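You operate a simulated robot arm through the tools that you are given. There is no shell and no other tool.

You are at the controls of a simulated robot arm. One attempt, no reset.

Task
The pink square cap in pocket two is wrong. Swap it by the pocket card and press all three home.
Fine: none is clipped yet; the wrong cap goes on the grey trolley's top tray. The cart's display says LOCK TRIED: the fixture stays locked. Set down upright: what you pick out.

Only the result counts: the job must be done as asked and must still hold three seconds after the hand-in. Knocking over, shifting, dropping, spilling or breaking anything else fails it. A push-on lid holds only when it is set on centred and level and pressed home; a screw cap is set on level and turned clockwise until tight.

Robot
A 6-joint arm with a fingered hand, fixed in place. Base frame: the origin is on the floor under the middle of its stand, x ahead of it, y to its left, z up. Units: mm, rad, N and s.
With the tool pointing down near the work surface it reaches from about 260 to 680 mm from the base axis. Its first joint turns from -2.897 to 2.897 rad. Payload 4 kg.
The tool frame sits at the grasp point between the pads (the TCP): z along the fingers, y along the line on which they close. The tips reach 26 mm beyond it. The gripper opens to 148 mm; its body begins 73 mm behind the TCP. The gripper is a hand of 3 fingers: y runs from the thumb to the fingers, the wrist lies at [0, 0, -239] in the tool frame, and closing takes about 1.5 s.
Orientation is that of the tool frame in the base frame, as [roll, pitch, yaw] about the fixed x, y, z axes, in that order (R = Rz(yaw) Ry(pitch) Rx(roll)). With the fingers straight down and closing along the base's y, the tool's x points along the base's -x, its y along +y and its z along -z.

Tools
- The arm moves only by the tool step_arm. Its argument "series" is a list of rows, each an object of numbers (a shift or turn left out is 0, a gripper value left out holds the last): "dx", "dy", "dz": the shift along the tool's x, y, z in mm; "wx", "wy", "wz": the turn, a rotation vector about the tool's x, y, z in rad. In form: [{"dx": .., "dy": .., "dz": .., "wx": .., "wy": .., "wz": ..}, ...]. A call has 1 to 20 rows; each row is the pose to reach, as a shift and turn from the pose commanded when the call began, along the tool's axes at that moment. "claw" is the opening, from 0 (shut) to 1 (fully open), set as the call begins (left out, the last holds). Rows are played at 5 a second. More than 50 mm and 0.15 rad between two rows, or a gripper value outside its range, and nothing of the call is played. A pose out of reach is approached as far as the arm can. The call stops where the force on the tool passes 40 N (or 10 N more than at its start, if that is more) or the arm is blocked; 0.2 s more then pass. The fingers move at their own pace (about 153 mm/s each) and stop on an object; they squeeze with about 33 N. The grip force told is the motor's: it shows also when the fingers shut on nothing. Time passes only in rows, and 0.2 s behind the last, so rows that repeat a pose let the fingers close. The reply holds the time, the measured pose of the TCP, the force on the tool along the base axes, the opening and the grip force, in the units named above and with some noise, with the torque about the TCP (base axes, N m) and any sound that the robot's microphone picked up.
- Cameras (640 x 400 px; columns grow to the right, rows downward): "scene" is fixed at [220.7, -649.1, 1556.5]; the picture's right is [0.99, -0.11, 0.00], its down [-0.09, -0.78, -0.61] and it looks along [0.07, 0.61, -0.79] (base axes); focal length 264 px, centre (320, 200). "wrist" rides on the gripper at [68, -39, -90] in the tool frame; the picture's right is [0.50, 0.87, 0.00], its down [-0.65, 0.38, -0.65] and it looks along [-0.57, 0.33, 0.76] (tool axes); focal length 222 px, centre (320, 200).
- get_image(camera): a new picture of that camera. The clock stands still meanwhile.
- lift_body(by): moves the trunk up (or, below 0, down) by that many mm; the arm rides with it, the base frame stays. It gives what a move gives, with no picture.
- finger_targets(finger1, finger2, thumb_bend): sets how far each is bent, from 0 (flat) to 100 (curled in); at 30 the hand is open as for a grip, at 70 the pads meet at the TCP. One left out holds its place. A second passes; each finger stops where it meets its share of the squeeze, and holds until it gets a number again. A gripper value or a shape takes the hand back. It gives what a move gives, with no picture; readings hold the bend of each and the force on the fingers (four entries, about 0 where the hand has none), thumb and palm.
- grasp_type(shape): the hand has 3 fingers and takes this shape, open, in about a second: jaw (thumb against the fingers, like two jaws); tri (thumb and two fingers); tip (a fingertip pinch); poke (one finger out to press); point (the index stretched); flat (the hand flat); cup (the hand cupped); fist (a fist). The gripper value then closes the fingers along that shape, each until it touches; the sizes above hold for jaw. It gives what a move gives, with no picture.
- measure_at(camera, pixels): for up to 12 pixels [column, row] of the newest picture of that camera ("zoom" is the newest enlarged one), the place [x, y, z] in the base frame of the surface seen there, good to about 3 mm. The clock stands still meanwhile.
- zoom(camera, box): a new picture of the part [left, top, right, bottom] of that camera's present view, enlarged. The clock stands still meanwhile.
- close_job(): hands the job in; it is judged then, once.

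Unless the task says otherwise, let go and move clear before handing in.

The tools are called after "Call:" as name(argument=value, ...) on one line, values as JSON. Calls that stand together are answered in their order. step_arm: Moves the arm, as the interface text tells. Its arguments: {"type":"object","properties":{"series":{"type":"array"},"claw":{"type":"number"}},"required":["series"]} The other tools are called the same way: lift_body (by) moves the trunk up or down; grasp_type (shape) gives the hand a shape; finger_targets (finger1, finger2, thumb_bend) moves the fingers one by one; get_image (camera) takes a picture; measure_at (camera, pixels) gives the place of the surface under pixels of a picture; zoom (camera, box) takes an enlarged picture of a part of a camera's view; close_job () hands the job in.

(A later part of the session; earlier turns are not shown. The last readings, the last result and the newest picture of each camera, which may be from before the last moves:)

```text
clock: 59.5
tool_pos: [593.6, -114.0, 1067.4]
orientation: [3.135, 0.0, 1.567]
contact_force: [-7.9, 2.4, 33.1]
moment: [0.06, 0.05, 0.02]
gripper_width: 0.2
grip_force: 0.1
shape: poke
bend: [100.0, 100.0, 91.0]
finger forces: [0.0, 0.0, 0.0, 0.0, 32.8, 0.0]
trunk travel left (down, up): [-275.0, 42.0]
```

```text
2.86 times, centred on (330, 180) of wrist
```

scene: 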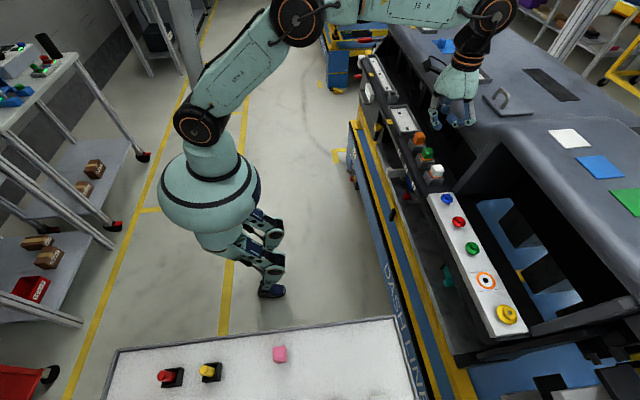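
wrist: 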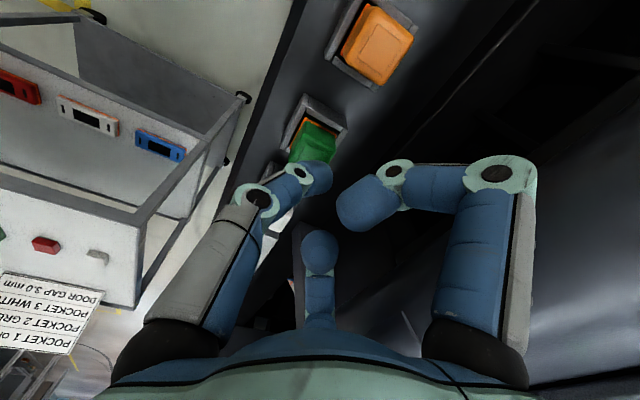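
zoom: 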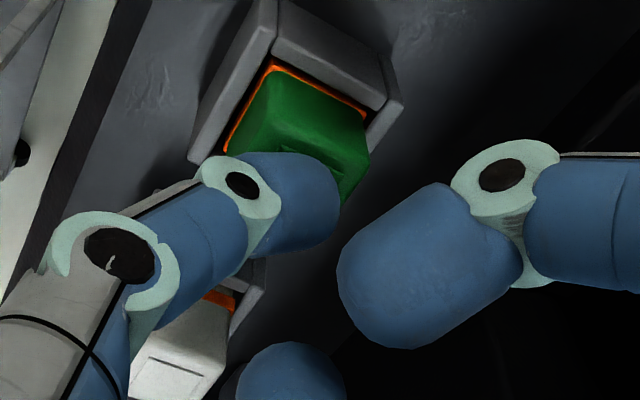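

Force rose to 33 N and the thumb began yielding (bend 91, Fx −7.9 N), with no click sound heard. I'll back off straight up and see how far the cap went.

Call:
step_arm(series=[{"dz": -4}, {"dz": -10}, {"dz": -30}, {"dz": -50}, {"dz": -50}])

Call:
zoom(camera="scene", box=[410, 130, 450, 180])

Call:
zoom(camera="scene", box=[417, 140, 441, 170])

Call:
get_image(camera="wrist")

```text
clock: 60.7
tool_pos: [597.1, -115.9, 1115.5]
orientation: [3.141, 0.0, 1.568]
contact_force: [0.6, -0.6, 1.4]
moment: [0.01, 0.02, -0.02]
gripper_width: 0.2
grip_force: 0.1
shape: poke
bend: [100.0, 100.0, 40.0]
finger forces: [0.0, 0.1, 0.0, 0.0, 0.0, 0.0]
trunk travel left (down, up): [-275.0, 42.0]
```

```text
8.00 times, centred on (430, 155) of scene
```

zoom: 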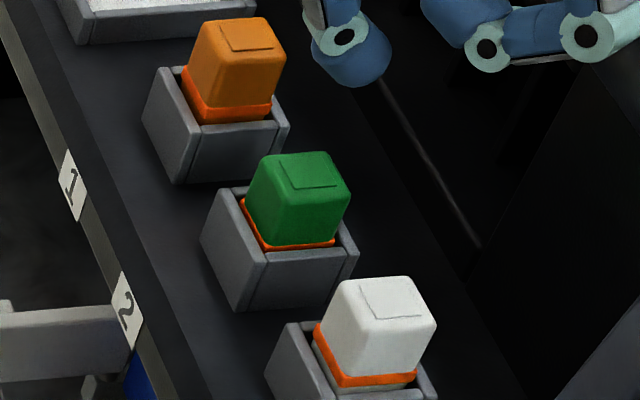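

```text
13.33 times, centred on (429, 155) of scene
```

zoom: 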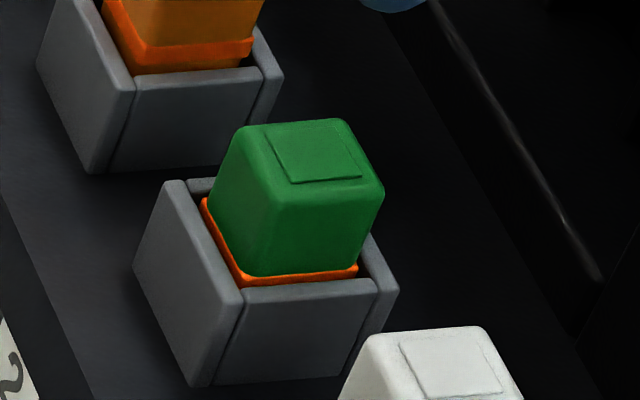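

```text
taken
```

wrist: 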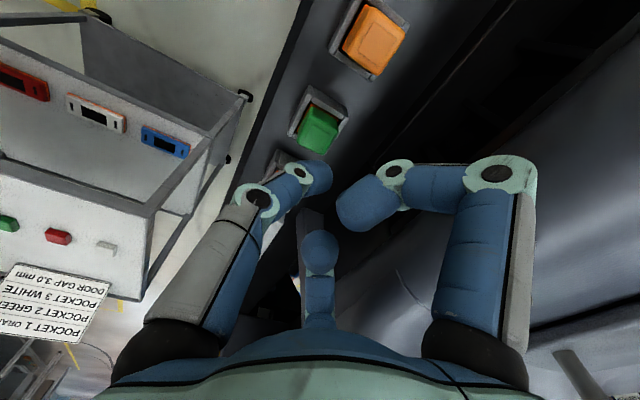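

The green cap has sunk: its seal is now at the rim, while orange's and white's seals stand clear above. I'll measure the green top's height and level against the others.

Call:
measure_at(camera="zoom", pixels=[[270, 135], [340, 128], [360, 175], [292, 182], [315, 155], [300, 150], [330, 160], [310, 165], [325, 145], [250, 150], [375, 190], [260, 200]])

Call:
measure_at(camera="zoom", pixels=[[272, 138], [338, 130], [358, 173], [294, 180], [318, 157], [302, 152], [332, 158], [312, 163], [322, 147], [245, 140], [345, 125], [378, 185]])

Call:
measure_at(camera="wrist", pixels=[[318, 128], [314, 124], [322, 132], [310, 130], [326, 126], [318, 136], [374, 38], [368, 34], [380, 42], [365, 42], [385, 36], [374, 46]])

```text
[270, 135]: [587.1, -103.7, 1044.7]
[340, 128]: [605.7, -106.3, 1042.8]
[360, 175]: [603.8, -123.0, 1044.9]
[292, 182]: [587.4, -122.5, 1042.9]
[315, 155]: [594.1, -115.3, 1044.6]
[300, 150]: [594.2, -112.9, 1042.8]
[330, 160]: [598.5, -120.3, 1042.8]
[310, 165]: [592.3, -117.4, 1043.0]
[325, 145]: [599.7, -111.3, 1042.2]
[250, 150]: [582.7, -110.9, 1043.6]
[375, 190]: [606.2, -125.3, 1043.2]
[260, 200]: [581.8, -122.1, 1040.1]
```

```text
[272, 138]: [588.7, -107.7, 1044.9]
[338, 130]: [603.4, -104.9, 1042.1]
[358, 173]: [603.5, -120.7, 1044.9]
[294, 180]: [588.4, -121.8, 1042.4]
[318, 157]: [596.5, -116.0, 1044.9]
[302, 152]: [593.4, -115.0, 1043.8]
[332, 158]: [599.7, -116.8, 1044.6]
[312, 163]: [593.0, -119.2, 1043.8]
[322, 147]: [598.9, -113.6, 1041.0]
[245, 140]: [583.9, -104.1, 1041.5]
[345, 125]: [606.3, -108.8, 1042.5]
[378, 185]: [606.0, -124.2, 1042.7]
```

```text
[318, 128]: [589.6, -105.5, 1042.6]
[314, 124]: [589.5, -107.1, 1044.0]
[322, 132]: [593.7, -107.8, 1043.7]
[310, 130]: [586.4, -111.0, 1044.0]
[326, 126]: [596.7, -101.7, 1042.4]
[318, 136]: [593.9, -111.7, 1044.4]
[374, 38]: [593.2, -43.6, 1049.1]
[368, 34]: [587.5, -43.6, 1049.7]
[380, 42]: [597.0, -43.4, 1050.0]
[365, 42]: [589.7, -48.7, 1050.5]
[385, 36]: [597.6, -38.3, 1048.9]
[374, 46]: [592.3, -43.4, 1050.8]
```

Green's top now reads z≈1043.3 (6.7 mm lower, level), so its bottom is about at the socket floor (996). No click was reported and the thumb yields at 33 N, so I'll move up and back to try a stiffer fist shape for a firm final press.

Call:
step_arm(series=[{"dz": -40}, {"dz": -80}, {"dz": -80, "dy": -40}, {"dz": -80, "dy": -80}])

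Call:
grasp_type(shape="fist")

Call:
get_image(camera="wrist")

Call:
zoom(camera="scene", box=[390, 60, 470, 140])

```text
clock: 61.7
tool_pos: [513.9, -113.4, 1191.3]
orientation: [3.14, 0.001, 1.57]
contact_force: [-0.3, 0.1, 0.2]
moment: [0.04, 0.01, -0.03]
gripper_width: 0.0
grip_force: 0.1
shape: poke
bend: [100.0, 100.0, 40.0]
finger forces: [0.0, 0.0, 0.0, 0.1, 0.0, 0.0]
trunk travel left (down, up): [-275.0, 42.0]
```

```text
clock: 62.6
tool_pos: [516.1, -113.6, 1191.7]
orientation: [3.141, 0.0, 1.567]
contact_force: [-0.6, 0.5, -0.1]
moment: [-0.01, 0.03, 0.0]
gripper_width: 0.1
grip_force: 0.2
shape: fist
bend: [100.0, 100.0, 58.0]
finger forces: [0.0, 0.0, 0.0, 0.0, 0.0, 0.0]
trunk travel left (down, up): [-275.0, 42.0]
```

```text
taken
```

wrist: 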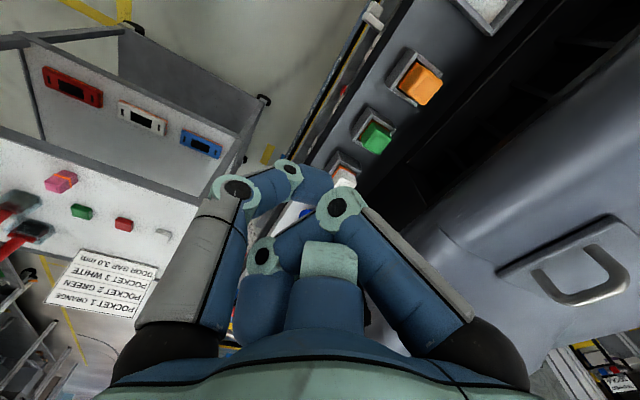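

```text
5.00 times, centred on (430, 100) of scene
```

zoom: 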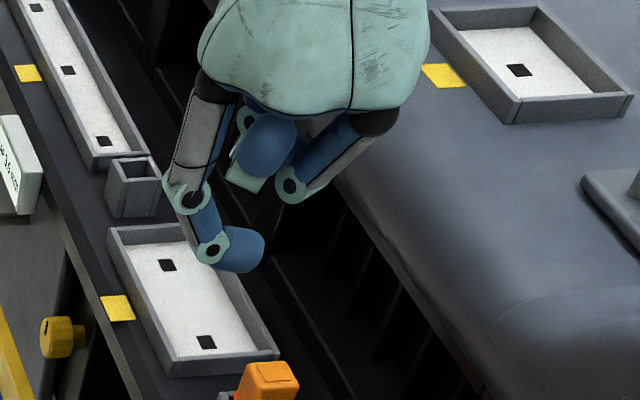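

In fist the thumb still hangs lowest, so it would yield too. I'll take the jaw shape and shut it, so three fingertips meet at the TCP and share the press, and check their bottom.

Call:
grasp_type(shape="jaw")

Call:
step_arm(series=[{"dz": 0}, {"dz": 0}, {"dz": 0}, {"dz": 0}, {"dz": 0}, {"dz": 0}, {"dz": 0}, {"dz": 0}], claw=0.0)

Call:
zoom(camera="wrist", box=[240, 120, 400, 260])

Call:
zoom(camera="scene", box=[390, 60, 470, 140])

```text
clock: 63.5
tool_pos: [515.8, -111.1, 1190.4]
orientation: [-3.141, 0.0, 1.57]
contact_force: [0.2, 0.8, -0.6]
moment: [-0.01, -0.03, -0.01]
gripper_width: 148.0
grip_force: 0.1
shape: jaw
bend: [30.0, 30.0, 30.0]
finger forces: [0.0, 0.1, 0.1, 0.0, 0.0, 0.0]
trunk travel left (down, up): [-275.0, 42.0]
```

```text
clock: 65.3
tool_pos: [515.7, -113.4, 1192.0]
orientation: [3.142, 0.001, 1.569]
contact_force: [0.2, -0.5, 0.5]
moment: [-0.02, -0.03, -0.02]
gripper_width: 0.0
grip_force: 33.5
shape: jaw
bend: [70.0, 70.0, 70.0]
finger forces: [0.1, 0.0, 0.0, 0.0, 0.0, 0.0]
trunk travel left (down, up): [-275.0, 42.0]
```

```text
2.86 times, centred on (320, 190) of wrist
```

zoom: 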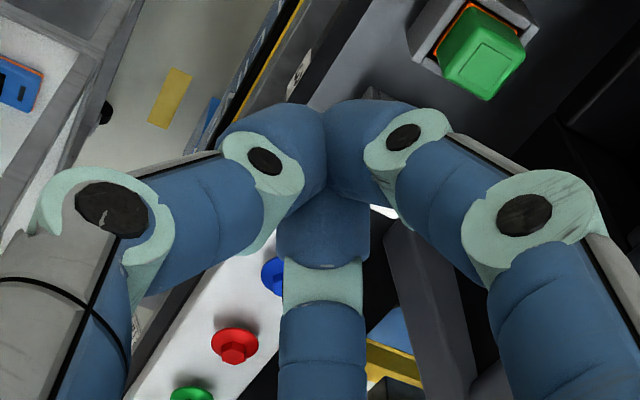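

```text
5.00 times, centred on (430, 100) of scene
```

zoom: 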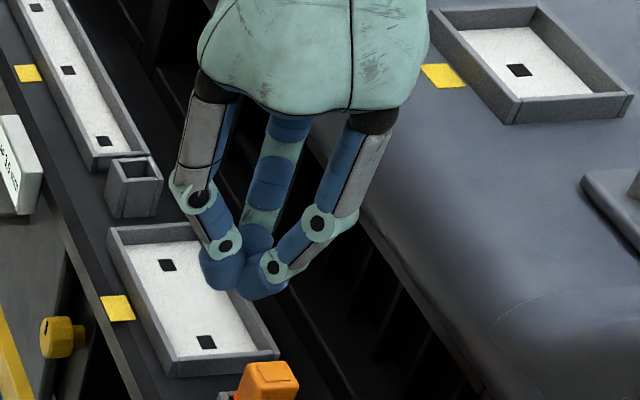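

The three tips meet under the TCP, giving an even pressing face. I'll go back over the green cap (594.8, -115) and down to about 12 mm above it.

Call:
step_arm(series=[{"dx": -2.3, "dy": 40}, {"dx": -2.3, "dy": 79}, {"dx": -2.3, "dy": 79, "dz": 40}, {"dx": -2.3, "dy": 79, "dz": 80}, {"dx": -2.3, "dy": 79, "dz": 108}, {"dx": -2.3, "dy": 79, "dz": 108}])

Call:
step_arm(series=[{"dx": 0}])

Call:
step_arm(series=[{"dx": 0}])

Call:
zoom(camera="wrist", box=[240, 100, 400, 240])

Call:
zoom(camera="scene", box=[405, 115, 465, 185])

```text
clock: 66.7
tool_pos: [598.1, -119.0, 1086.9]
orientation: [3.141, 0.0, 1.569]
contact_force: [0.5, -0.6, -0.2]
moment: [0.02, -0.02, 0.03]
gripper_width: 0.0
grip_force: 32.9
shape: jaw
bend: [70.0, 70.0, 70.0]
finger forces: [0.1, 0.0, 0.1, 0.1, 0.0, 0.0]
trunk travel left (down, up): [-275.0, 42.0]
```

```text
clock: 67.1
tool_pos: [597.8, -118.7, 1087.2]
orientation: [-3.141, 0.001, 1.569]
contact_force: [-0.4, -0.2, -0.4]
moment: [0.01, 0.02, -0.02]
gripper_width: 0.0
grip_force: 32.8
shape: jaw
bend: [70.0, 70.0, 70.0]
finger forces: [0.0, 0.1, 0.1, 0.0, 0.0, 0.0]
trunk travel left (down, up): [-275.0, 42.0]
```

```text
clock: 67.5
tool_pos: [598.1, -118.9, 1087.0]
orientation: [3.141, 0.0, 1.57]
contact_force: [0.5, -0.3, 0.2]
moment: [-0.04, -0.01, -0.01]
gripper_width: 0.0
grip_force: 32.8
shape: jaw
bend: [70.0, 70.0, 70.0]
finger forces: [0.0, 0.0, 0.0, 0.1, 0.1, 0.0]
trunk travel left (down, up): [-275.0, 42.0]
```

```text
2.86 times, centred on (320, 170) of wrist
```

zoom: 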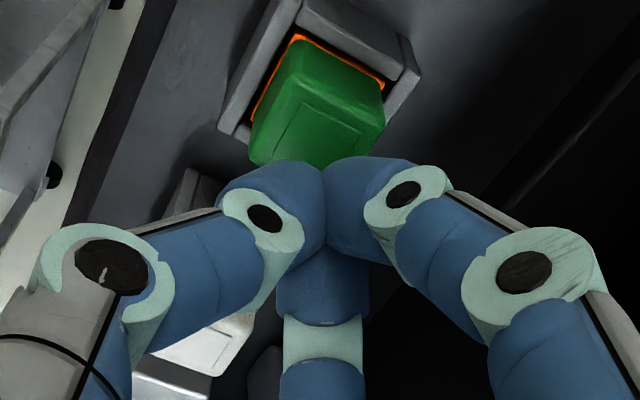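

```text
5.71 times, centred on (435, 150) of scene
```

zoom: 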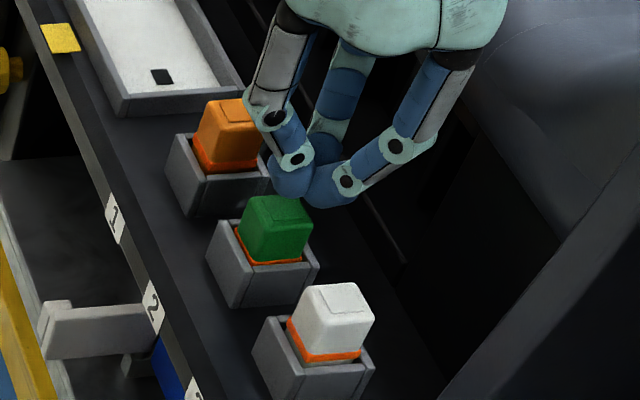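

The pose is (598.0, -118.9, 1087.0), so I'll correct by −3 in x and +3.9 in y and descend 14 mm to just above contact.

Call:
step_arm(series=[{"dx": 3.9, "dy": -3}, {"dx": 3.9, "dy": -3, "dz": 7}, {"dx": 3.9, "dy": -3, "dz": 14}, {"dx": 3.9, "dy": -3, "dz": 14}])

Call:
step_arm(series=[{"dx": 0}])

Call:
zoom(camera="scene", box=[405, 115, 465, 185])

Call:
zoom(camera="wrist", box=[240, 100, 400, 240])

```text
clock: 68.5
tool_pos: [591.2, -115.0, 1072.9]
orientation: [-3.141, -0.001, 1.57]
contact_force: [-0.2, 0.2, 0.4]
moment: [-0.03, 0.0, 0.01]
gripper_width: 0.0
grip_force: 32.8
shape: jaw
bend: [70.0, 70.0, 70.0]
finger forces: [0.0, 0.0, 0.1, 0.0, 0.0, 0.0]
trunk travel left (down, up): [-275.0, 42.0]
```

```text
clock: 68.9
tool_pos: [593.2, -115.0, 1073.5]
orientation: [-3.14, -0.001, 1.567]
contact_force: [-0.3, 0.2, -0.5]
moment: [0.03, 0.0, 0.01]
gripper_width: 0.0
grip_force: 32.6
shape: jaw
bend: [70.0, 70.0, 70.0]
finger forces: [0.0, 0.0, 0.1, 0.0, 0.0, 0.1]
trunk travel left (down, up): [-275.0, 42.0]
```

```text
5.71 times, centred on (435, 150) of scene
```

zoom: 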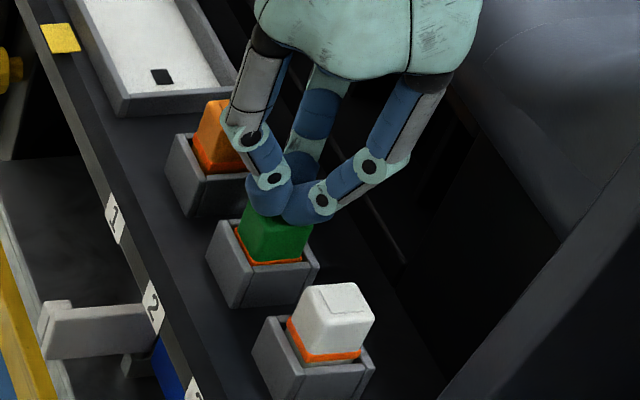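

```text
2.86 times, centred on (320, 170) of wrist
```

zoom: 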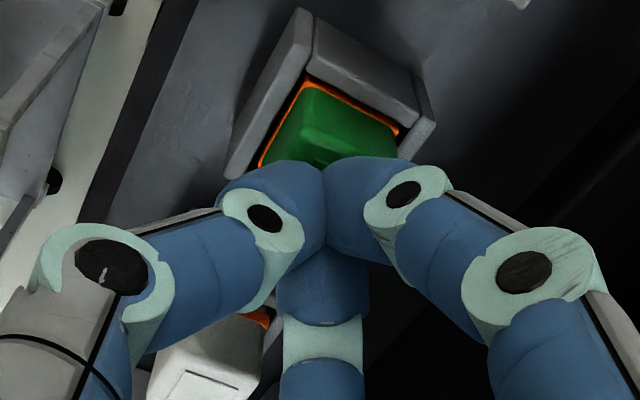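

The tips sit just above green; x reads about 592.3, so I'll nudge +2 in x and press down in 1 mm rows up to the force limit.

Call:
step_arm(series=[{"dy": 2}, {"dy": 2, "dz": 2}, {"dy": 2, "dz": 3}, {"dy": 2, "dz": 4}, {"dy": 2, "dz": 5}, {"dy": 2, "dz": 6}])

Call:
step_arm(series=[{"dz": 0.7}, {"dz": 1.4}, {"dz": 2.1}])

Call:
zoom(camera="scene", box=[405, 115, 465, 185])

```text
clock: 70.3
tool_pos: [594.4, -113.8, 1072.2]
orientation: [3.131, 0.003, 1.568]
contact_force: [-1.0, -1.6, 16.0]
moment: [-0.01, 0.12, 0.03]
gripper_width: 0.0
grip_force: 32.9
shape: jaw
bend: [70.0, 70.0, 70.0]
finger forces: [0.0, 0.0, 0.1, 0.0, 0.1, 0.0]
trunk travel left (down, up): [-275.0, 42.0]
stopped in row 6: the force on the tool passed its limit at 41 N (the readings are from after the stop); the commanded pose is now the measured one
```

```text
clock: 71.1
tool_pos: [593.7, -113.5, 1070.5]
orientation: [3.129, 0.003, 1.568]
contact_force: [2.6, -5.0, 35.0]
moment: [-0.14, -0.08, -0.01]
gripper_width: 0.0
grip_force: 32.9
shape: jaw
bend: [70.0, 70.0, 70.0]
finger forces: [0.1, 0.0, 0.0, 0.1, 0.1, 0.0]
trunk travel left (down, up): [-275.0, 42.0]
```

```text
5.71 times, centred on (435, 150) of scene
```

zoom: 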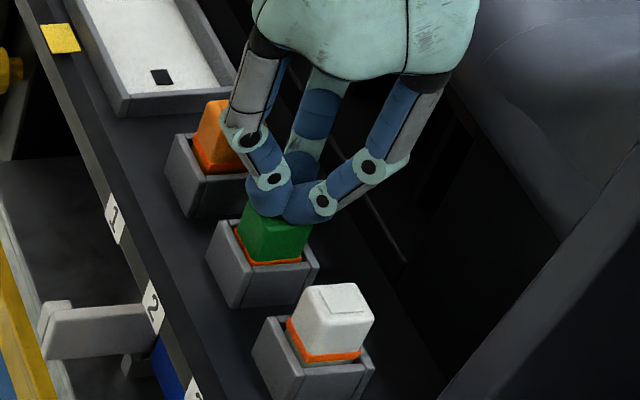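

The press stopped at 41 N with no further travel, so green is home. I'll rise, restore the vertical, and move over the orange cap (594.8, -45).

Call:
step_arm(series=[{"dz": -10, "wx": 0.012}, {"dz": -40, "wx": 0.012}, {"dz": -40, "dx": 35, "dy": 0.5, "wx": 0.012}, {"dz": -40, "dx": 68.6, "dy": 1.1, "wx": 0.012}, {"dz": -40, "dx": 68.6, "dy": 1.1, "wx": 0.012}])

Call:
step_arm(series=[{"dx": 0}])

Call:
step_arm(series=[{"dx": 0}])

Call:
zoom(camera="scene", box=[407, 125, 443, 170])

Call:
zoom(camera="wrist", box=[240, 60, 400, 200])

```text
clock: 72.3
tool_pos: [596.4, -48.2, 1107.7]
orientation: [-3.136, 0.003, 1.569]
contact_force: [0.0, -0.5, 0.2]
moment: [-0.02, 0.01, -0.04]
gripper_width: 0.1
grip_force: 32.8
shape: jaw
bend: [70.0, 70.0, 70.0]
finger forces: [0.1, 0.0, 0.1, 0.0, 0.1, 0.0]
trunk travel left (down, up): [-275.0, 42.0]
```

```text
clock: 72.7
tool_pos: [595.2, -49.0, 1109.4]
orientation: [-3.136, 0.003, 1.569]
contact_force: [-0.3, 0.1, 0.4]
moment: [0.02, 0.0, -0.02]
gripper_width: 0.0
grip_force: 32.8
shape: jaw
bend: [70.0, 70.0, 70.0]
finger forces: [0.1, 0.0, 0.0, 0.1, 0.0, 0.0]
trunk travel left (down, up): [-275.0, 42.0]
```

```text
clock: 73.1
tool_pos: [596.2, -47.8, 1109.1]
orientation: [-3.136, 0.002, 1.57]
contact_force: [-0.3, -0.3, 0.9]
moment: [0.02, 0.03, 0.01]
gripper_width: 0.0
grip_force: 32.8
shape: jaw
bend: [70.0, 70.0, 70.0]
finger forces: [0.0, 0.1, 0.0, 0.0, 0.0, 0.0]
trunk travel left (down, up): [-275.0, 42.0]
```

```text
8.89 times, centred on (425, 148) of scene
```

zoom: 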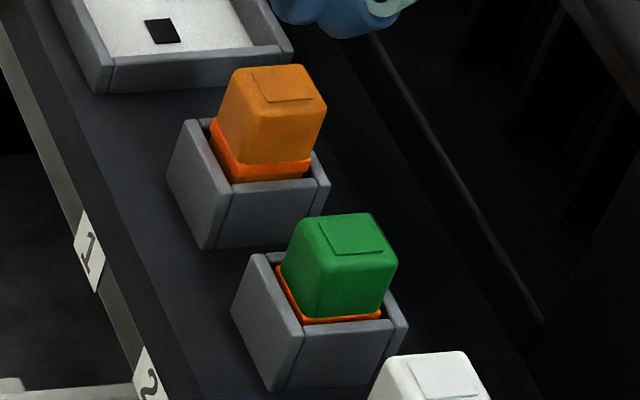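

```text
2.86 times, centred on (320, 130) of wrist
```

zoom: 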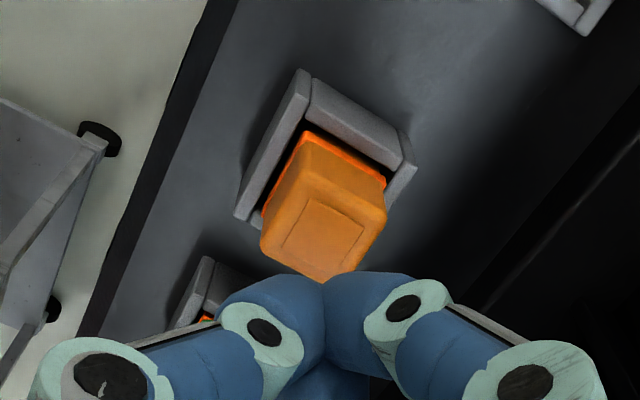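

Now (595.9, -48.3, 1108.7), roll a hair over. I'll measure orange's top centre in this wrist zoom.

Call:
measure_at(camera="zoom", pixels=[[308, 200], [360, 228], [330, 270], [282, 245], [320, 236], [315, 230], [325, 242], [315, 242], [325, 230], [320, 225], [320, 247], [335, 236]])

Call:
measure_at(camera="zoom", pixels=[[308, 200], [360, 228], [330, 270], [282, 245], [320, 236], [315, 230], [325, 242], [315, 242], [325, 230], [320, 225], [320, 247], [305, 236]])

Call:
zoom(camera="scene", box=[415, 140, 443, 170])

Call:
measure_at(camera="zoom", pixels=[[270, 135], [340, 128], [360, 175], [292, 182], [315, 155], [300, 150], [330, 160], [310, 165], [325, 145], [318, 150], [322, 162], [305, 158]])

```text
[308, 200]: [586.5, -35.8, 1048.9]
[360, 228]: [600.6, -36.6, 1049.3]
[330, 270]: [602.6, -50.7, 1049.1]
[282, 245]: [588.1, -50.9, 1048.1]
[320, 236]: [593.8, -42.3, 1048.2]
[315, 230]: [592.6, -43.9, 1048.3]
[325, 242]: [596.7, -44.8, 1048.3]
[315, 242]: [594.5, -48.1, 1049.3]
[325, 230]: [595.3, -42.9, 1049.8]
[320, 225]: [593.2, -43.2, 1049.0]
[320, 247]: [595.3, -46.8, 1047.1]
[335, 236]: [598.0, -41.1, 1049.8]
```

```text
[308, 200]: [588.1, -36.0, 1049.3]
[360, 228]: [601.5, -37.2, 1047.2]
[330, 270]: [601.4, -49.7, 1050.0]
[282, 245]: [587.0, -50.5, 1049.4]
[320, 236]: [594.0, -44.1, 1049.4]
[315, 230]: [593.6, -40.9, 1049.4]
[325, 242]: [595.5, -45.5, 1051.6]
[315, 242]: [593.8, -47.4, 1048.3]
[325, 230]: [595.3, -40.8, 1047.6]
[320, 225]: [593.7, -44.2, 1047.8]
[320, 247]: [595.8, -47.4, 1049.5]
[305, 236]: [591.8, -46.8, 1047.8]
```

```text
13.33 times, centred on (429, 155) of scene
```

zoom: 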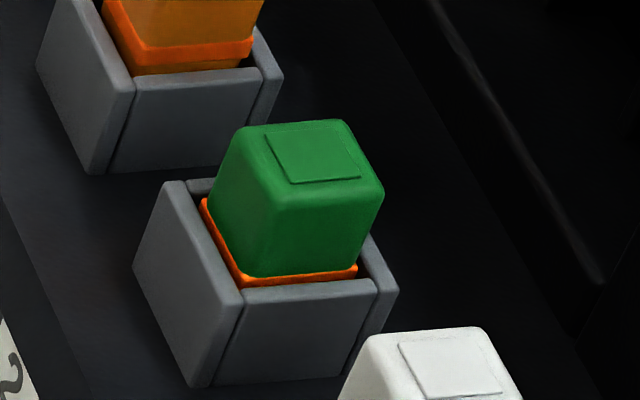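

```text
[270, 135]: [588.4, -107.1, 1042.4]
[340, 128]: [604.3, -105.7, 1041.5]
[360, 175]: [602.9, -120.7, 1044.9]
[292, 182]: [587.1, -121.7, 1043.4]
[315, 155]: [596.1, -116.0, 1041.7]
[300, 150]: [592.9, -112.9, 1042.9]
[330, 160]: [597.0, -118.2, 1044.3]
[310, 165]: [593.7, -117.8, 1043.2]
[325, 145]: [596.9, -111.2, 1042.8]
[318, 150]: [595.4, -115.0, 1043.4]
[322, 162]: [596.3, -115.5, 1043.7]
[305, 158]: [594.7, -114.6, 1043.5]
```

Green stayed at z≈1043.2 after the second press, so it is home. Orange centres at about (594.6, -44.2, 1049.3); I'll correct the position and lower to about 7 mm above it.

Call:
step_arm(series=[{"dx": 4, "dy": -1.2, "wx": -0.005}, {"dx": 4, "dy": -1.2, "dz": 12, "wx": -0.005}, {"dx": 4, "dy": -1.2, "dz": 24, "wx": -0.005}, {"dx": 4, "dy": -1.2, "dz": 24, "wx": -0.005}])

Call:
step_arm(series=[{"dx": 0}])

Call:
step_arm(series=[{"dx": 0}])

Call:
zoom(camera="scene", box=[405, 105, 455, 165])

Call:
zoom(camera="wrist", box=[240, 80, 400, 220])

```text
clock: 74.1
tool_pos: [595.8, -43.0, 1082.1]
orientation: [3.141, 0.001, 1.568]
contact_force: [-0.6, 0.4, 0.1]
moment: [-0.01, -0.01, 0.01]
gripper_width: 0.0
grip_force: 32.6
shape: jaw
bend: [70.0, 70.0, 70.0]
finger forces: [0.0, 0.1, 0.0, 0.0, 0.0, 0.1]
trunk travel left (down, up): [-275.0, 42.0]
```

```text
clock: 74.5
tool_pos: [597.0, -42.8, 1083.3]
orientation: [-3.14, 0.003, 1.568]
contact_force: [-0.5, 0.5, 0.7]
moment: [0.02, 0.03, 0.02]
gripper_width: 0.2
grip_force: 32.8
shape: jaw
bend: [70.0, 70.0, 70.0]
finger forces: [0.1, 0.0, 0.0, 0.0, 0.0, 0.1]
trunk travel left (down, up): [-275.0, 42.0]
```

```text
clock: 74.9
tool_pos: [596.6, -42.8, 1082.5]
orientation: [3.141, 0.002, 1.569]
contact_force: [-0.2, -0.3, 0.4]
moment: [-0.02, -0.01, 0.01]
gripper_width: 0.1
grip_force: 33.0
shape: jaw
bend: [70.0, 70.0, 70.0]
finger forces: [0.0, 0.1, 0.0, 0.1, 0.0, 0.0]
trunk travel left (down, up): [-275.0, 42.0]
```

```text
6.67 times, centred on (430, 135) of scene
```

zoom: 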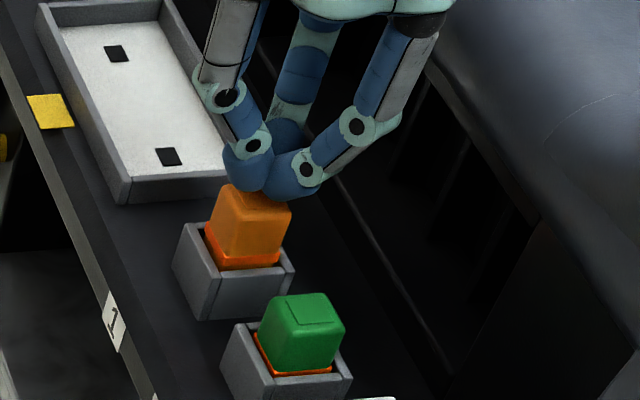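

```text
2.86 times, centred on (320, 150) of wrist
```

zoom: 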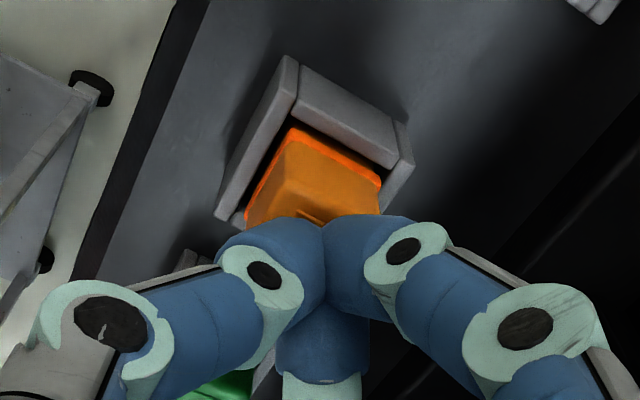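

Pose (596.5, -42.9, 1082.6): I'll shift −1.8 in x, −1.4 in y, and press down in 1 mm rows.

Call:
step_arm(series=[{"dx": -1.4, "dy": -1.8}, {"dx": -1.4, "dy": -1.8, "dz": 2}, {"dx": -1.4, "dy": -1.8, "dz": 4}, {"dx": -1.4, "dy": -1.8, "dz": 5}, {"dx": -1.4, "dy": -1.8, "dz": 6}, {"dx": -1.4, "dy": -1.8, "dz": 7}])

Call:
zoom(camera="scene", box=[405, 105, 455, 165])

```text
clock: 76.3
tool_pos: [594.1, -43.4, 1077.3]
orientation: [3.141, 0.001, 1.568]
contact_force: [0.8, -1.2, 13.6]
moment: [0.02, -0.12, 0.02]
gripper_width: 0.3
grip_force: 32.6
shape: jaw
bend: [70.0, 70.0, 70.0]
finger forces: [0.0, 0.0, 0.0, 0.1, 0.0, 0.1]
trunk travel left (down, up): [-275.0, 42.0]
```

```text
6.67 times, centred on (430, 135) of scene
```

zoom: 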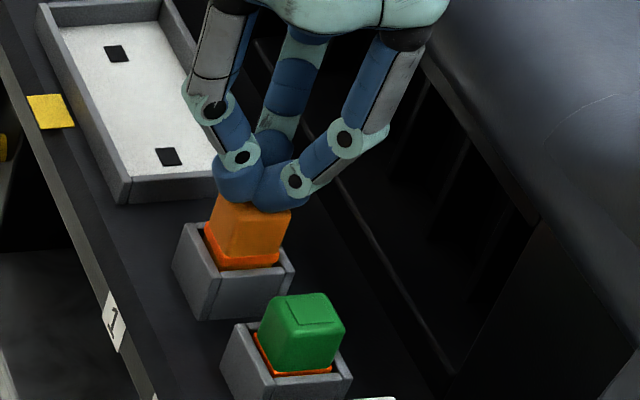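

At 13.6 N the press is slightly toward +x (My −0.12), but the cap stays level in its guide. I'll continue down in small rows.

Call:
step_arm(series=[{"dz": 1}, {"dz": 2}, {"dz": 3}, {"dz": 4}])

Call:
zoom(camera="scene", box=[405, 105, 455, 165])

Call:
zoom(camera="wrist", box=[240, 80, 400, 220])

```text
clock: 77.3
tool_pos: [593.0, -43.7, 1072.7]
orientation: [3.14, 0.002, 1.569]
contact_force: [-0.3, 0.5, 11.1]
moment: [0.04, -0.06, 0.02]
gripper_width: 0.0
grip_force: 32.3
shape: jaw
bend: [70.0, 70.0, 70.0]
finger forces: [0.0, 0.1, 0.0, 0.1, 0.0, 0.0]
trunk travel left (down, up): [-275.0, 42.0]
```

```text
6.67 times, centred on (430, 135) of scene
```

zoom: 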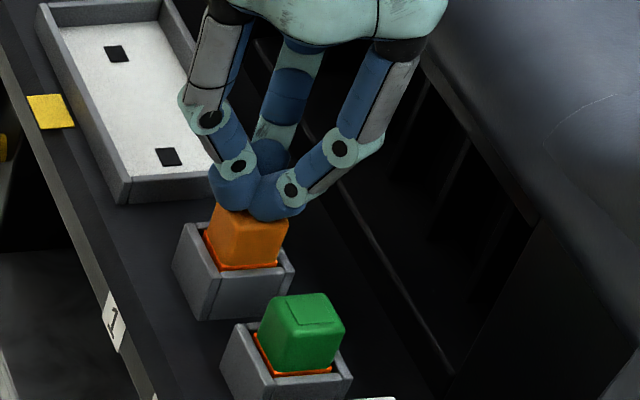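

```text
2.86 times, centred on (320, 150) of wrist
```

zoom: 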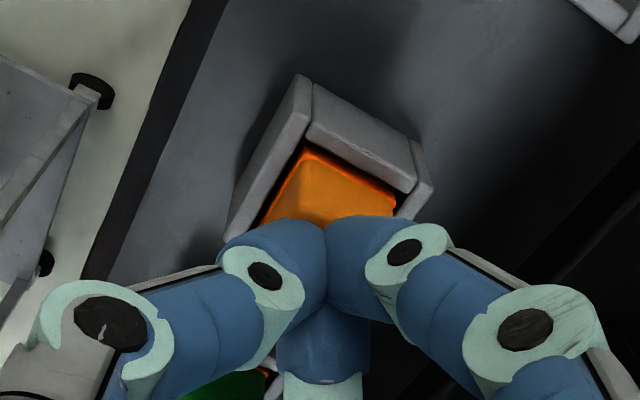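

The orange cap is sinking evenly (11 N, seal nearly at the rim). I'll keep pressing until it bottoms at the force limit.

Call:
step_arm(series=[{"dz": 1}, {"dz": 2}, {"dz": 3}, {"dz": 4}, {"dz": 5}])

Call:
zoom(camera="scene", box=[405, 105, 455, 165])

```text
clock: 78.5
tool_pos: [591.5, -42.9, 1070.4]
orientation: [3.133, 0.001, 1.568]
contact_force: [3.5, -0.7, 40.3]
moment: [-0.04, -0.17, -0.01]
gripper_width: 0.1
grip_force: 33.0
shape: jaw
bend: [70.0, 70.0, 70.0]
finger forces: [0.0, 0.1, 0.0, 0.0, 0.0, 0.0]
trunk travel left (down, up): [-275.0, 42.0]
```

```text
6.67 times, centred on (430, 135) of scene
```

zoom: 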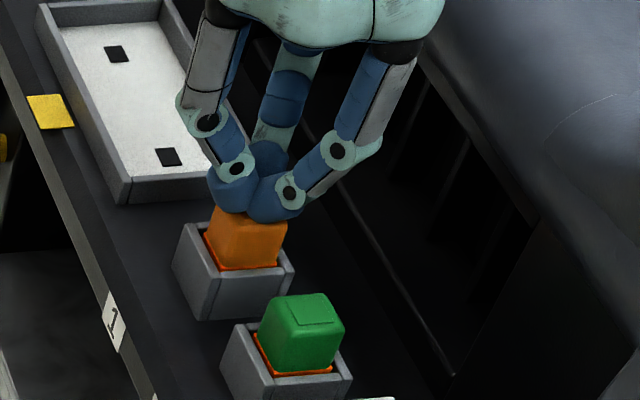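

Orange took 40 N at TCP z≈1070.4, the same depth as green. I'll rise and look at both.

Call:
step_arm(series=[{"dz": -5}, {"dz": -15}, {"dz": -45}, {"dz": -45}])

Call:
zoom(camera="scene", box=[405, 125, 447, 185])

Call:
zoom(camera="scene", box=[407, 128, 432, 155])

Call:
measure_at(camera="zoom", pixels=[[335, 110], [330, 105], [345, 115], [325, 115], [345, 105], [300, 90], [365, 85], [385, 130], [318, 135], [280, 90], [380, 100], [290, 130]])

```text
clock: 79.5
tool_pos: [592.2, -41.3, 1113.3]
orientation: [-3.139, 0.002, 1.568]
contact_force: [-0.2, -0.3, -0.3]
moment: [0.0, -0.01, -0.01]
gripper_width: 0.2
grip_force: 33.4
shape: jaw
bend: [70.0, 70.0, 70.0]
finger forces: [0.1, 0.1, 0.1, 0.1, 0.0, 0.0]
trunk travel left (down, up): [-275.0, 42.0]
```

```text
6.67 times, centred on (426, 155) of scene
```

zoom: 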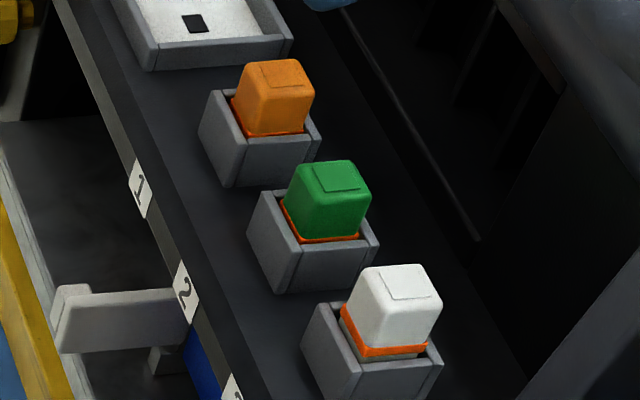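

```text
14.81 times, centred on (420, 142) of scene
```

zoom: 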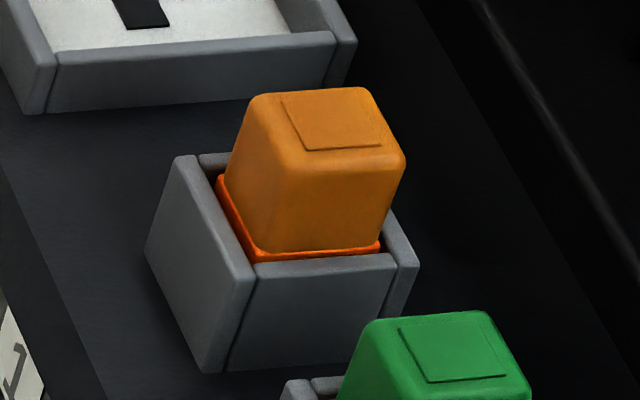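

```text
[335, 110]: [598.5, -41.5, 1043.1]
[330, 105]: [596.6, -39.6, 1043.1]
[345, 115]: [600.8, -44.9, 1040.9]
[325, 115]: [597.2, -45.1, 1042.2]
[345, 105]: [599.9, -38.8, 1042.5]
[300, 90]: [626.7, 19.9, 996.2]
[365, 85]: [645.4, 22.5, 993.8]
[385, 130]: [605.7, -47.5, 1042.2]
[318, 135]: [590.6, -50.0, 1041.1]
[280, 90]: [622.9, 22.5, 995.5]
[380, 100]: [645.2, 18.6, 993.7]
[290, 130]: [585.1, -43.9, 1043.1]
```

Orange now reads z≈1042.5, level and at the same depth as green. Before pressing white, I'll measure the binnacle near pocket 3 for hand clearance.

Call:
zoom(camera="scene", box=[430, 100, 520, 200])

Call:
measure_at(camera="zoom", pixels=[[275, 285], [300, 240], [340, 200], [380, 160], [405, 130], [420, 115], [300, 300], [350, 260], [400, 200], [440, 150], [360, 120], [330, 80]])

Call:
get_image(camera="wrist")

```text
4.00 times, centred on (475, 150) of scene
```

zoom: 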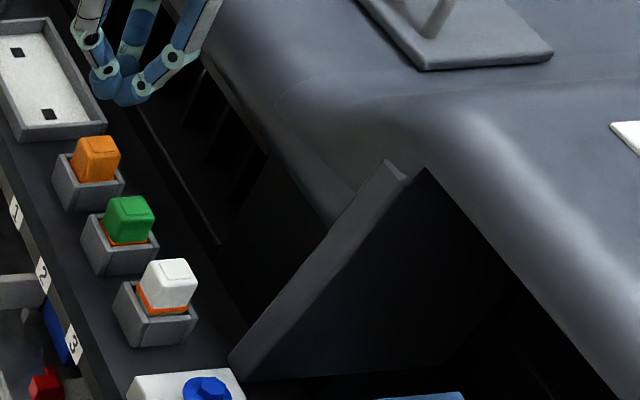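

```text
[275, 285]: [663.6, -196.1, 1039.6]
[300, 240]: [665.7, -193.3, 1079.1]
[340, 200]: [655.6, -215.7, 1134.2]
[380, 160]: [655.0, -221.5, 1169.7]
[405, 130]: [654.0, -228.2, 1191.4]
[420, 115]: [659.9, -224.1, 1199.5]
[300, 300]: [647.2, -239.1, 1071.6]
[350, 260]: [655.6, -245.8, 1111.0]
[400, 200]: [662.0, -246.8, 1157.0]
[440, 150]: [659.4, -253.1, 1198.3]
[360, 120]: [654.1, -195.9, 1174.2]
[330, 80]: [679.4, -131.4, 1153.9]
```

```text
taken
```

wrist: 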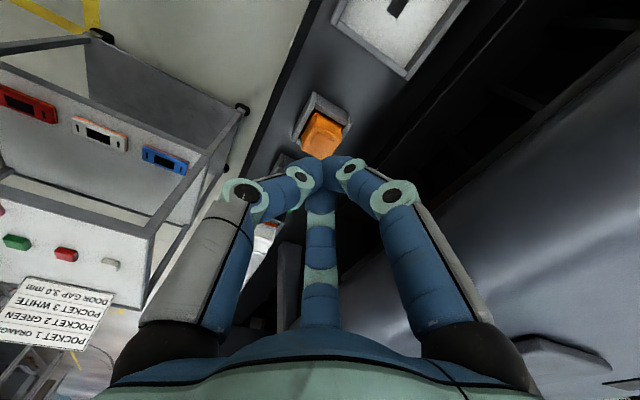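

The nearest hood edges are at x≈654 (z 1165–1190) and the plate edge at x≈647 (z 1071), leaving about 10 mm beside the palm and finger at x≈592. I'll move at z≈1113 along −y to over the white cap and check.

Call:
step_arm(series=[{"dx": -36}, {"dx": -72}, {"dx": -108}, {"dx": -130}, {"dx": -143}, {"dx": -143}])

Call:
step_arm(series=[{"dx": 0}])

Call:
step_arm(series=[{"dx": 0}])

Call:
get_image(camera="wrist")

Call:
zoom(camera="scene", box=[410, 90, 490, 190])

```text
clock: 80.9
tool_pos: [591.9, -188.6, 1111.6]
orientation: [-3.141, 0.001, 1.568]
contact_force: [-0.1, -0.1, -1.2]
moment: [-0.02, 0.0, 0.0]
gripper_width: 0.0
grip_force: 32.5
shape: jaw
bend: [70.0, 70.0, 70.0]
finger forces: [0.1, 0.0, 0.0, 0.0, 0.0, 0.0]
trunk travel left (down, up): [-275.0, 42.0]
```

```text
clock: 81.3
tool_pos: [591.5, -188.6, 1111.9]
orientation: [-3.14, 0.002, 1.57]
contact_force: [-0.9, 0.8, -0.3]
moment: [-0.01, 0.02, -0.01]
gripper_width: 0.1
grip_force: 32.6
shape: jaw
bend: [70.0, 70.0, 70.0]
finger forces: [0.0, 0.0, 0.0, 0.1, 0.1, 0.0]
trunk travel left (down, up): [-275.0, 42.0]
```

```text
clock: 81.7
tool_pos: [590.8, -188.3, 1111.0]
orientation: [-3.141, 0.002, 1.57]
contact_force: [-0.3, -0.7, 0.4]
moment: [0.01, -0.01, 0.0]
gripper_width: 0.0
grip_force: 32.6
shape: jaw
bend: [70.0, 70.0, 70.0]
finger forces: [0.0, 0.0, 0.0, 0.1, 0.1, 0.0]
trunk travel left (down, up): [-275.0, 42.0]
```

```text
taken
```

wrist: 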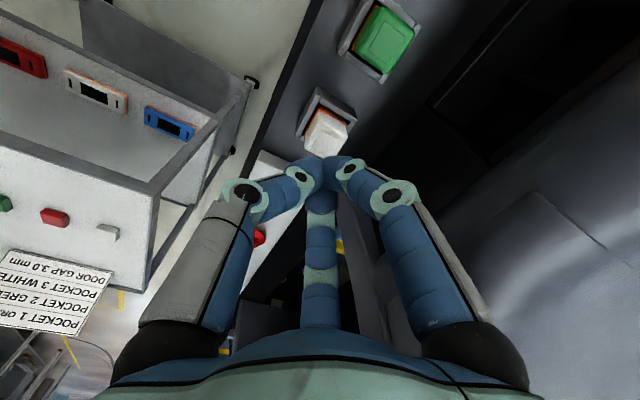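

```text
4.00 times, centred on (450, 140) of scene
```

zoom: 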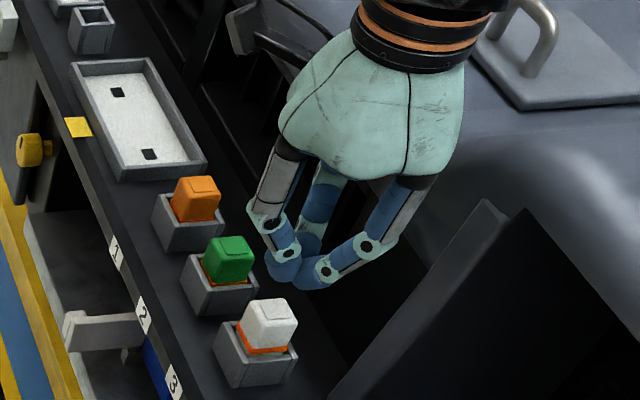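

The hand hangs clear of the binnacle, pose (591.3, -188.5, 1111.5). I'll measure the white cap's top centre here.

Call:
zoom(camera="wrist", box=[285, 75, 365, 165])

Call:
zoom(camera="scene", box=[421, 155, 449, 185])

Call:
measure_at(camera="zoom", pixels=[[375, 162], [340, 145], [395, 135], [415, 180], [360, 188], [370, 155], [385, 165], [365, 168], [380, 150], [372, 172], [350, 160], [400, 160]])

```text
4.44 times, centred on (325, 120) of wrist
```

zoom: 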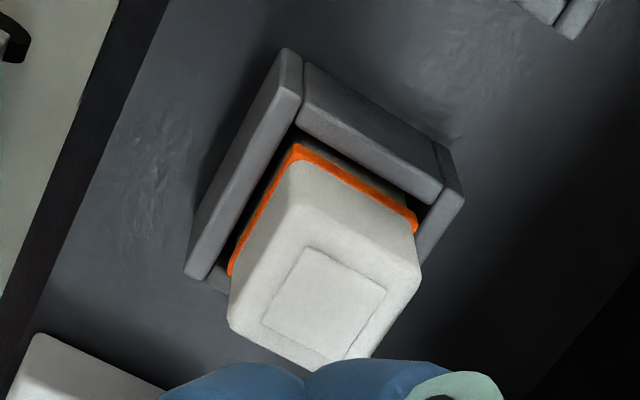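

```text
13.33 times, centred on (435, 170) of scene
```

zoom: 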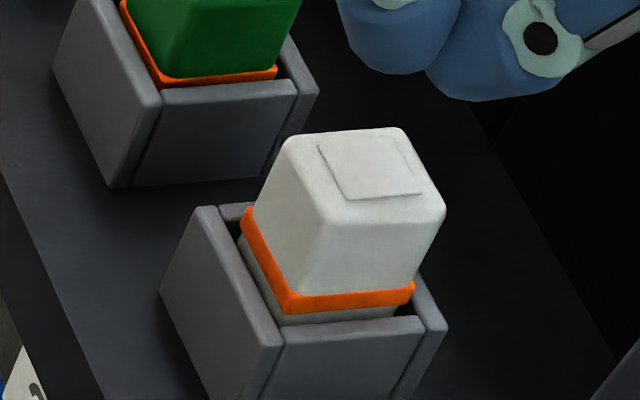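

```text
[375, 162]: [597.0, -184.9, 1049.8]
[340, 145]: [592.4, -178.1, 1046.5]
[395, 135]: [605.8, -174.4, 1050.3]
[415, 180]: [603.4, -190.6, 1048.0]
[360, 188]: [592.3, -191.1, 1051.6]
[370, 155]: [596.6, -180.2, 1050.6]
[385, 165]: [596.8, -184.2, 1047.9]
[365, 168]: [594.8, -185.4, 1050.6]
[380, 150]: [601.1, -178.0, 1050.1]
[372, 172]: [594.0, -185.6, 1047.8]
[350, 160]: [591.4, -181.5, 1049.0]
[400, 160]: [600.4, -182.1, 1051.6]
```

White's centre measures about (595.5, -185.0, 1049.5). I'll correct to about (592.8, -185) and lower to z≈1084, watching the hood side.

Call:
step_arm(series=[{"dx": 3.5, "dy": 1.5}, {"dx": 3.5, "dy": 1.5, "dz": 14}, {"dx": 3.5, "dy": 1.5, "dz": 27}, {"dx": 3.5, "dy": 1.5, "dz": 27}])

Call:
step_arm(series=[{"dx": 0}])

Call:
step_arm(series=[{"dx": 0}])

Call:
zoom(camera="scene", box=[410, 110, 490, 200])

Call:
zoom(camera="wrist", box=[240, 80, 400, 220])

```text
clock: 82.7
tool_pos: [594.4, -180.8, 1086.1]
orientation: [3.141, 0.001, 1.568]
contact_force: [0.1, -0.5, 0.6]
moment: [-0.01, 0.01, 0.0]
gripper_width: 0.0
grip_force: 33.0
shape: jaw
bend: [70.0, 70.0, 70.0]
finger forces: [0.0, 0.1, 0.0, 0.1, 0.0, 0.0]
trunk travel left (down, up): [-275.0, 42.0]
```

```text
clock: 83.1
tool_pos: [594.8, -181.9, 1086.5]
orientation: [-3.141, 0.001, 1.568]
contact_force: [-0.5, -0.1, -0.4]
moment: [0.02, 0.03, 0.03]
gripper_width: 0.0
grip_force: 32.3
shape: jaw
bend: [70.0, 70.0, 70.0]
finger forces: [0.0, 0.0, 0.0, 0.0, 0.0, 0.0]
trunk travel left (down, up): [-275.0, 42.0]
```

```text
clock: 83.5
tool_pos: [594.1, -180.2, 1085.0]
orientation: [-3.141, 0.002, 1.57]
contact_force: [0.0, -0.7, 0.4]
moment: [-0.01, -0.02, -0.02]
gripper_width: 0.2
grip_force: 32.8
shape: jaw
bend: [70.0, 70.0, 70.0]
finger forces: [0.0, 0.1, 0.0, 0.0, 0.0, 0.0]
trunk travel left (down, up): [-275.0, 42.0]
```

```text
4.44 times, centred on (450, 155) of scene
```

zoom: 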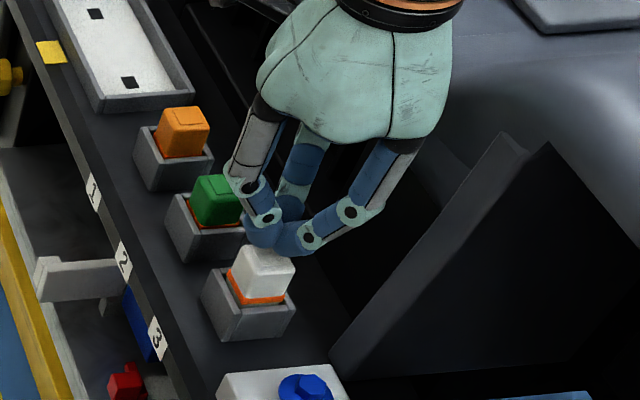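

```text
2.86 times, centred on (320, 150) of wrist
```

zoom: 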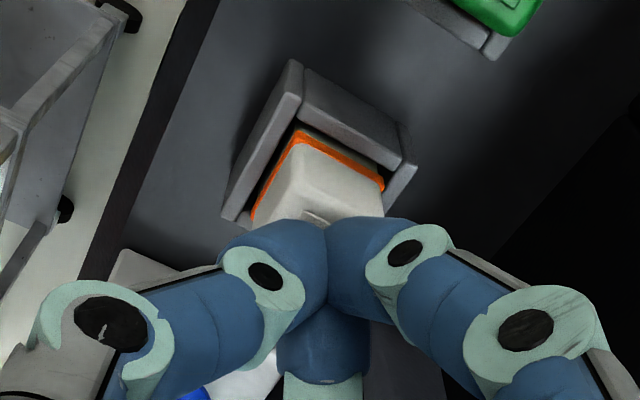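

Pose (594.4, -181.0, 1085.9), so I'll shift −3.8 in y and −1 in x, then lower to near contact and re-read.

Call:
step_arm(series=[{"dx": -3.8, "dy": -1}, {"dx": -3.8, "dy": -1, "dz": 3}, {"dx": -3.8, "dy": -1, "dz": 5}, {"dx": -3.8, "dy": -1, "dz": 5}])

Call:
step_arm(series=[{"dx": 0}])

Call:
zoom(camera="scene", box=[415, 130, 465, 190])

Call:
zoom(camera="wrist", box=[240, 80, 400, 220])

```text
clock: 84.5
tool_pos: [594.1, -185.8, 1080.3]
orientation: [-3.141, 0.002, 1.569]
contact_force: [-0.5, 1.1, -0.1]
moment: [-0.01, 0.0, -0.02]
gripper_width: 0.0
grip_force: 33.0
shape: jaw
bend: [70.0, 70.0, 70.0]
finger forces: [0.0, 0.0, 0.0, 0.1, 0.1, 0.0]
trunk travel left (down, up): [-275.0, 42.0]
```

```text
clock: 84.9
tool_pos: [592.6, -186.2, 1079.5]
orientation: [3.141, 0.0, 1.569]
contact_force: [0.2, 0.0, 0.1]
moment: [0.01, -0.02, -0.01]
gripper_width: 0.1
grip_force: 33.3
shape: jaw
bend: [70.0, 70.0, 70.0]
finger forces: [0.0, 0.1, 0.0, 0.0, 0.0, 0.0]
trunk travel left (down, up): [-275.0, 42.0]
```

```text
6.67 times, centred on (440, 160) of scene
```

zoom: 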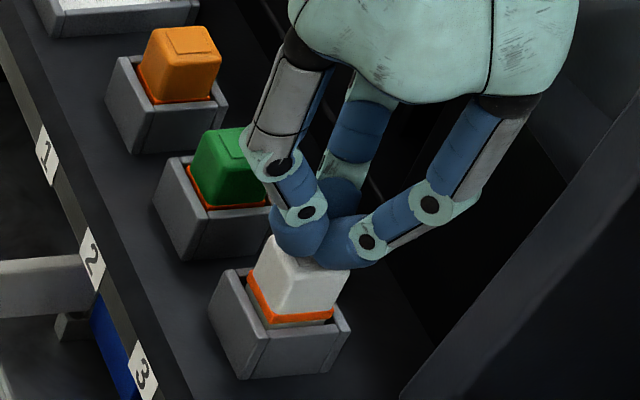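

```text
2.86 times, centred on (320, 150) of wrist
```

zoom: 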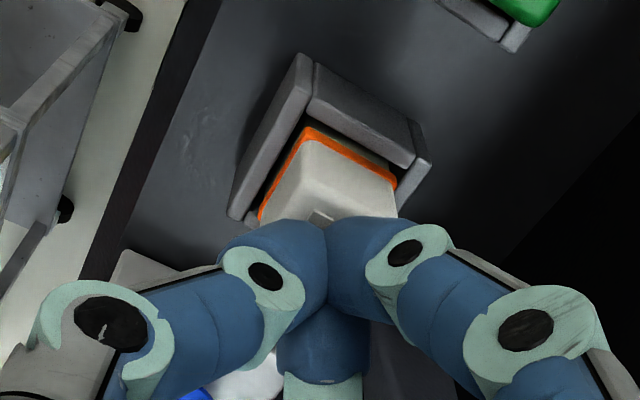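

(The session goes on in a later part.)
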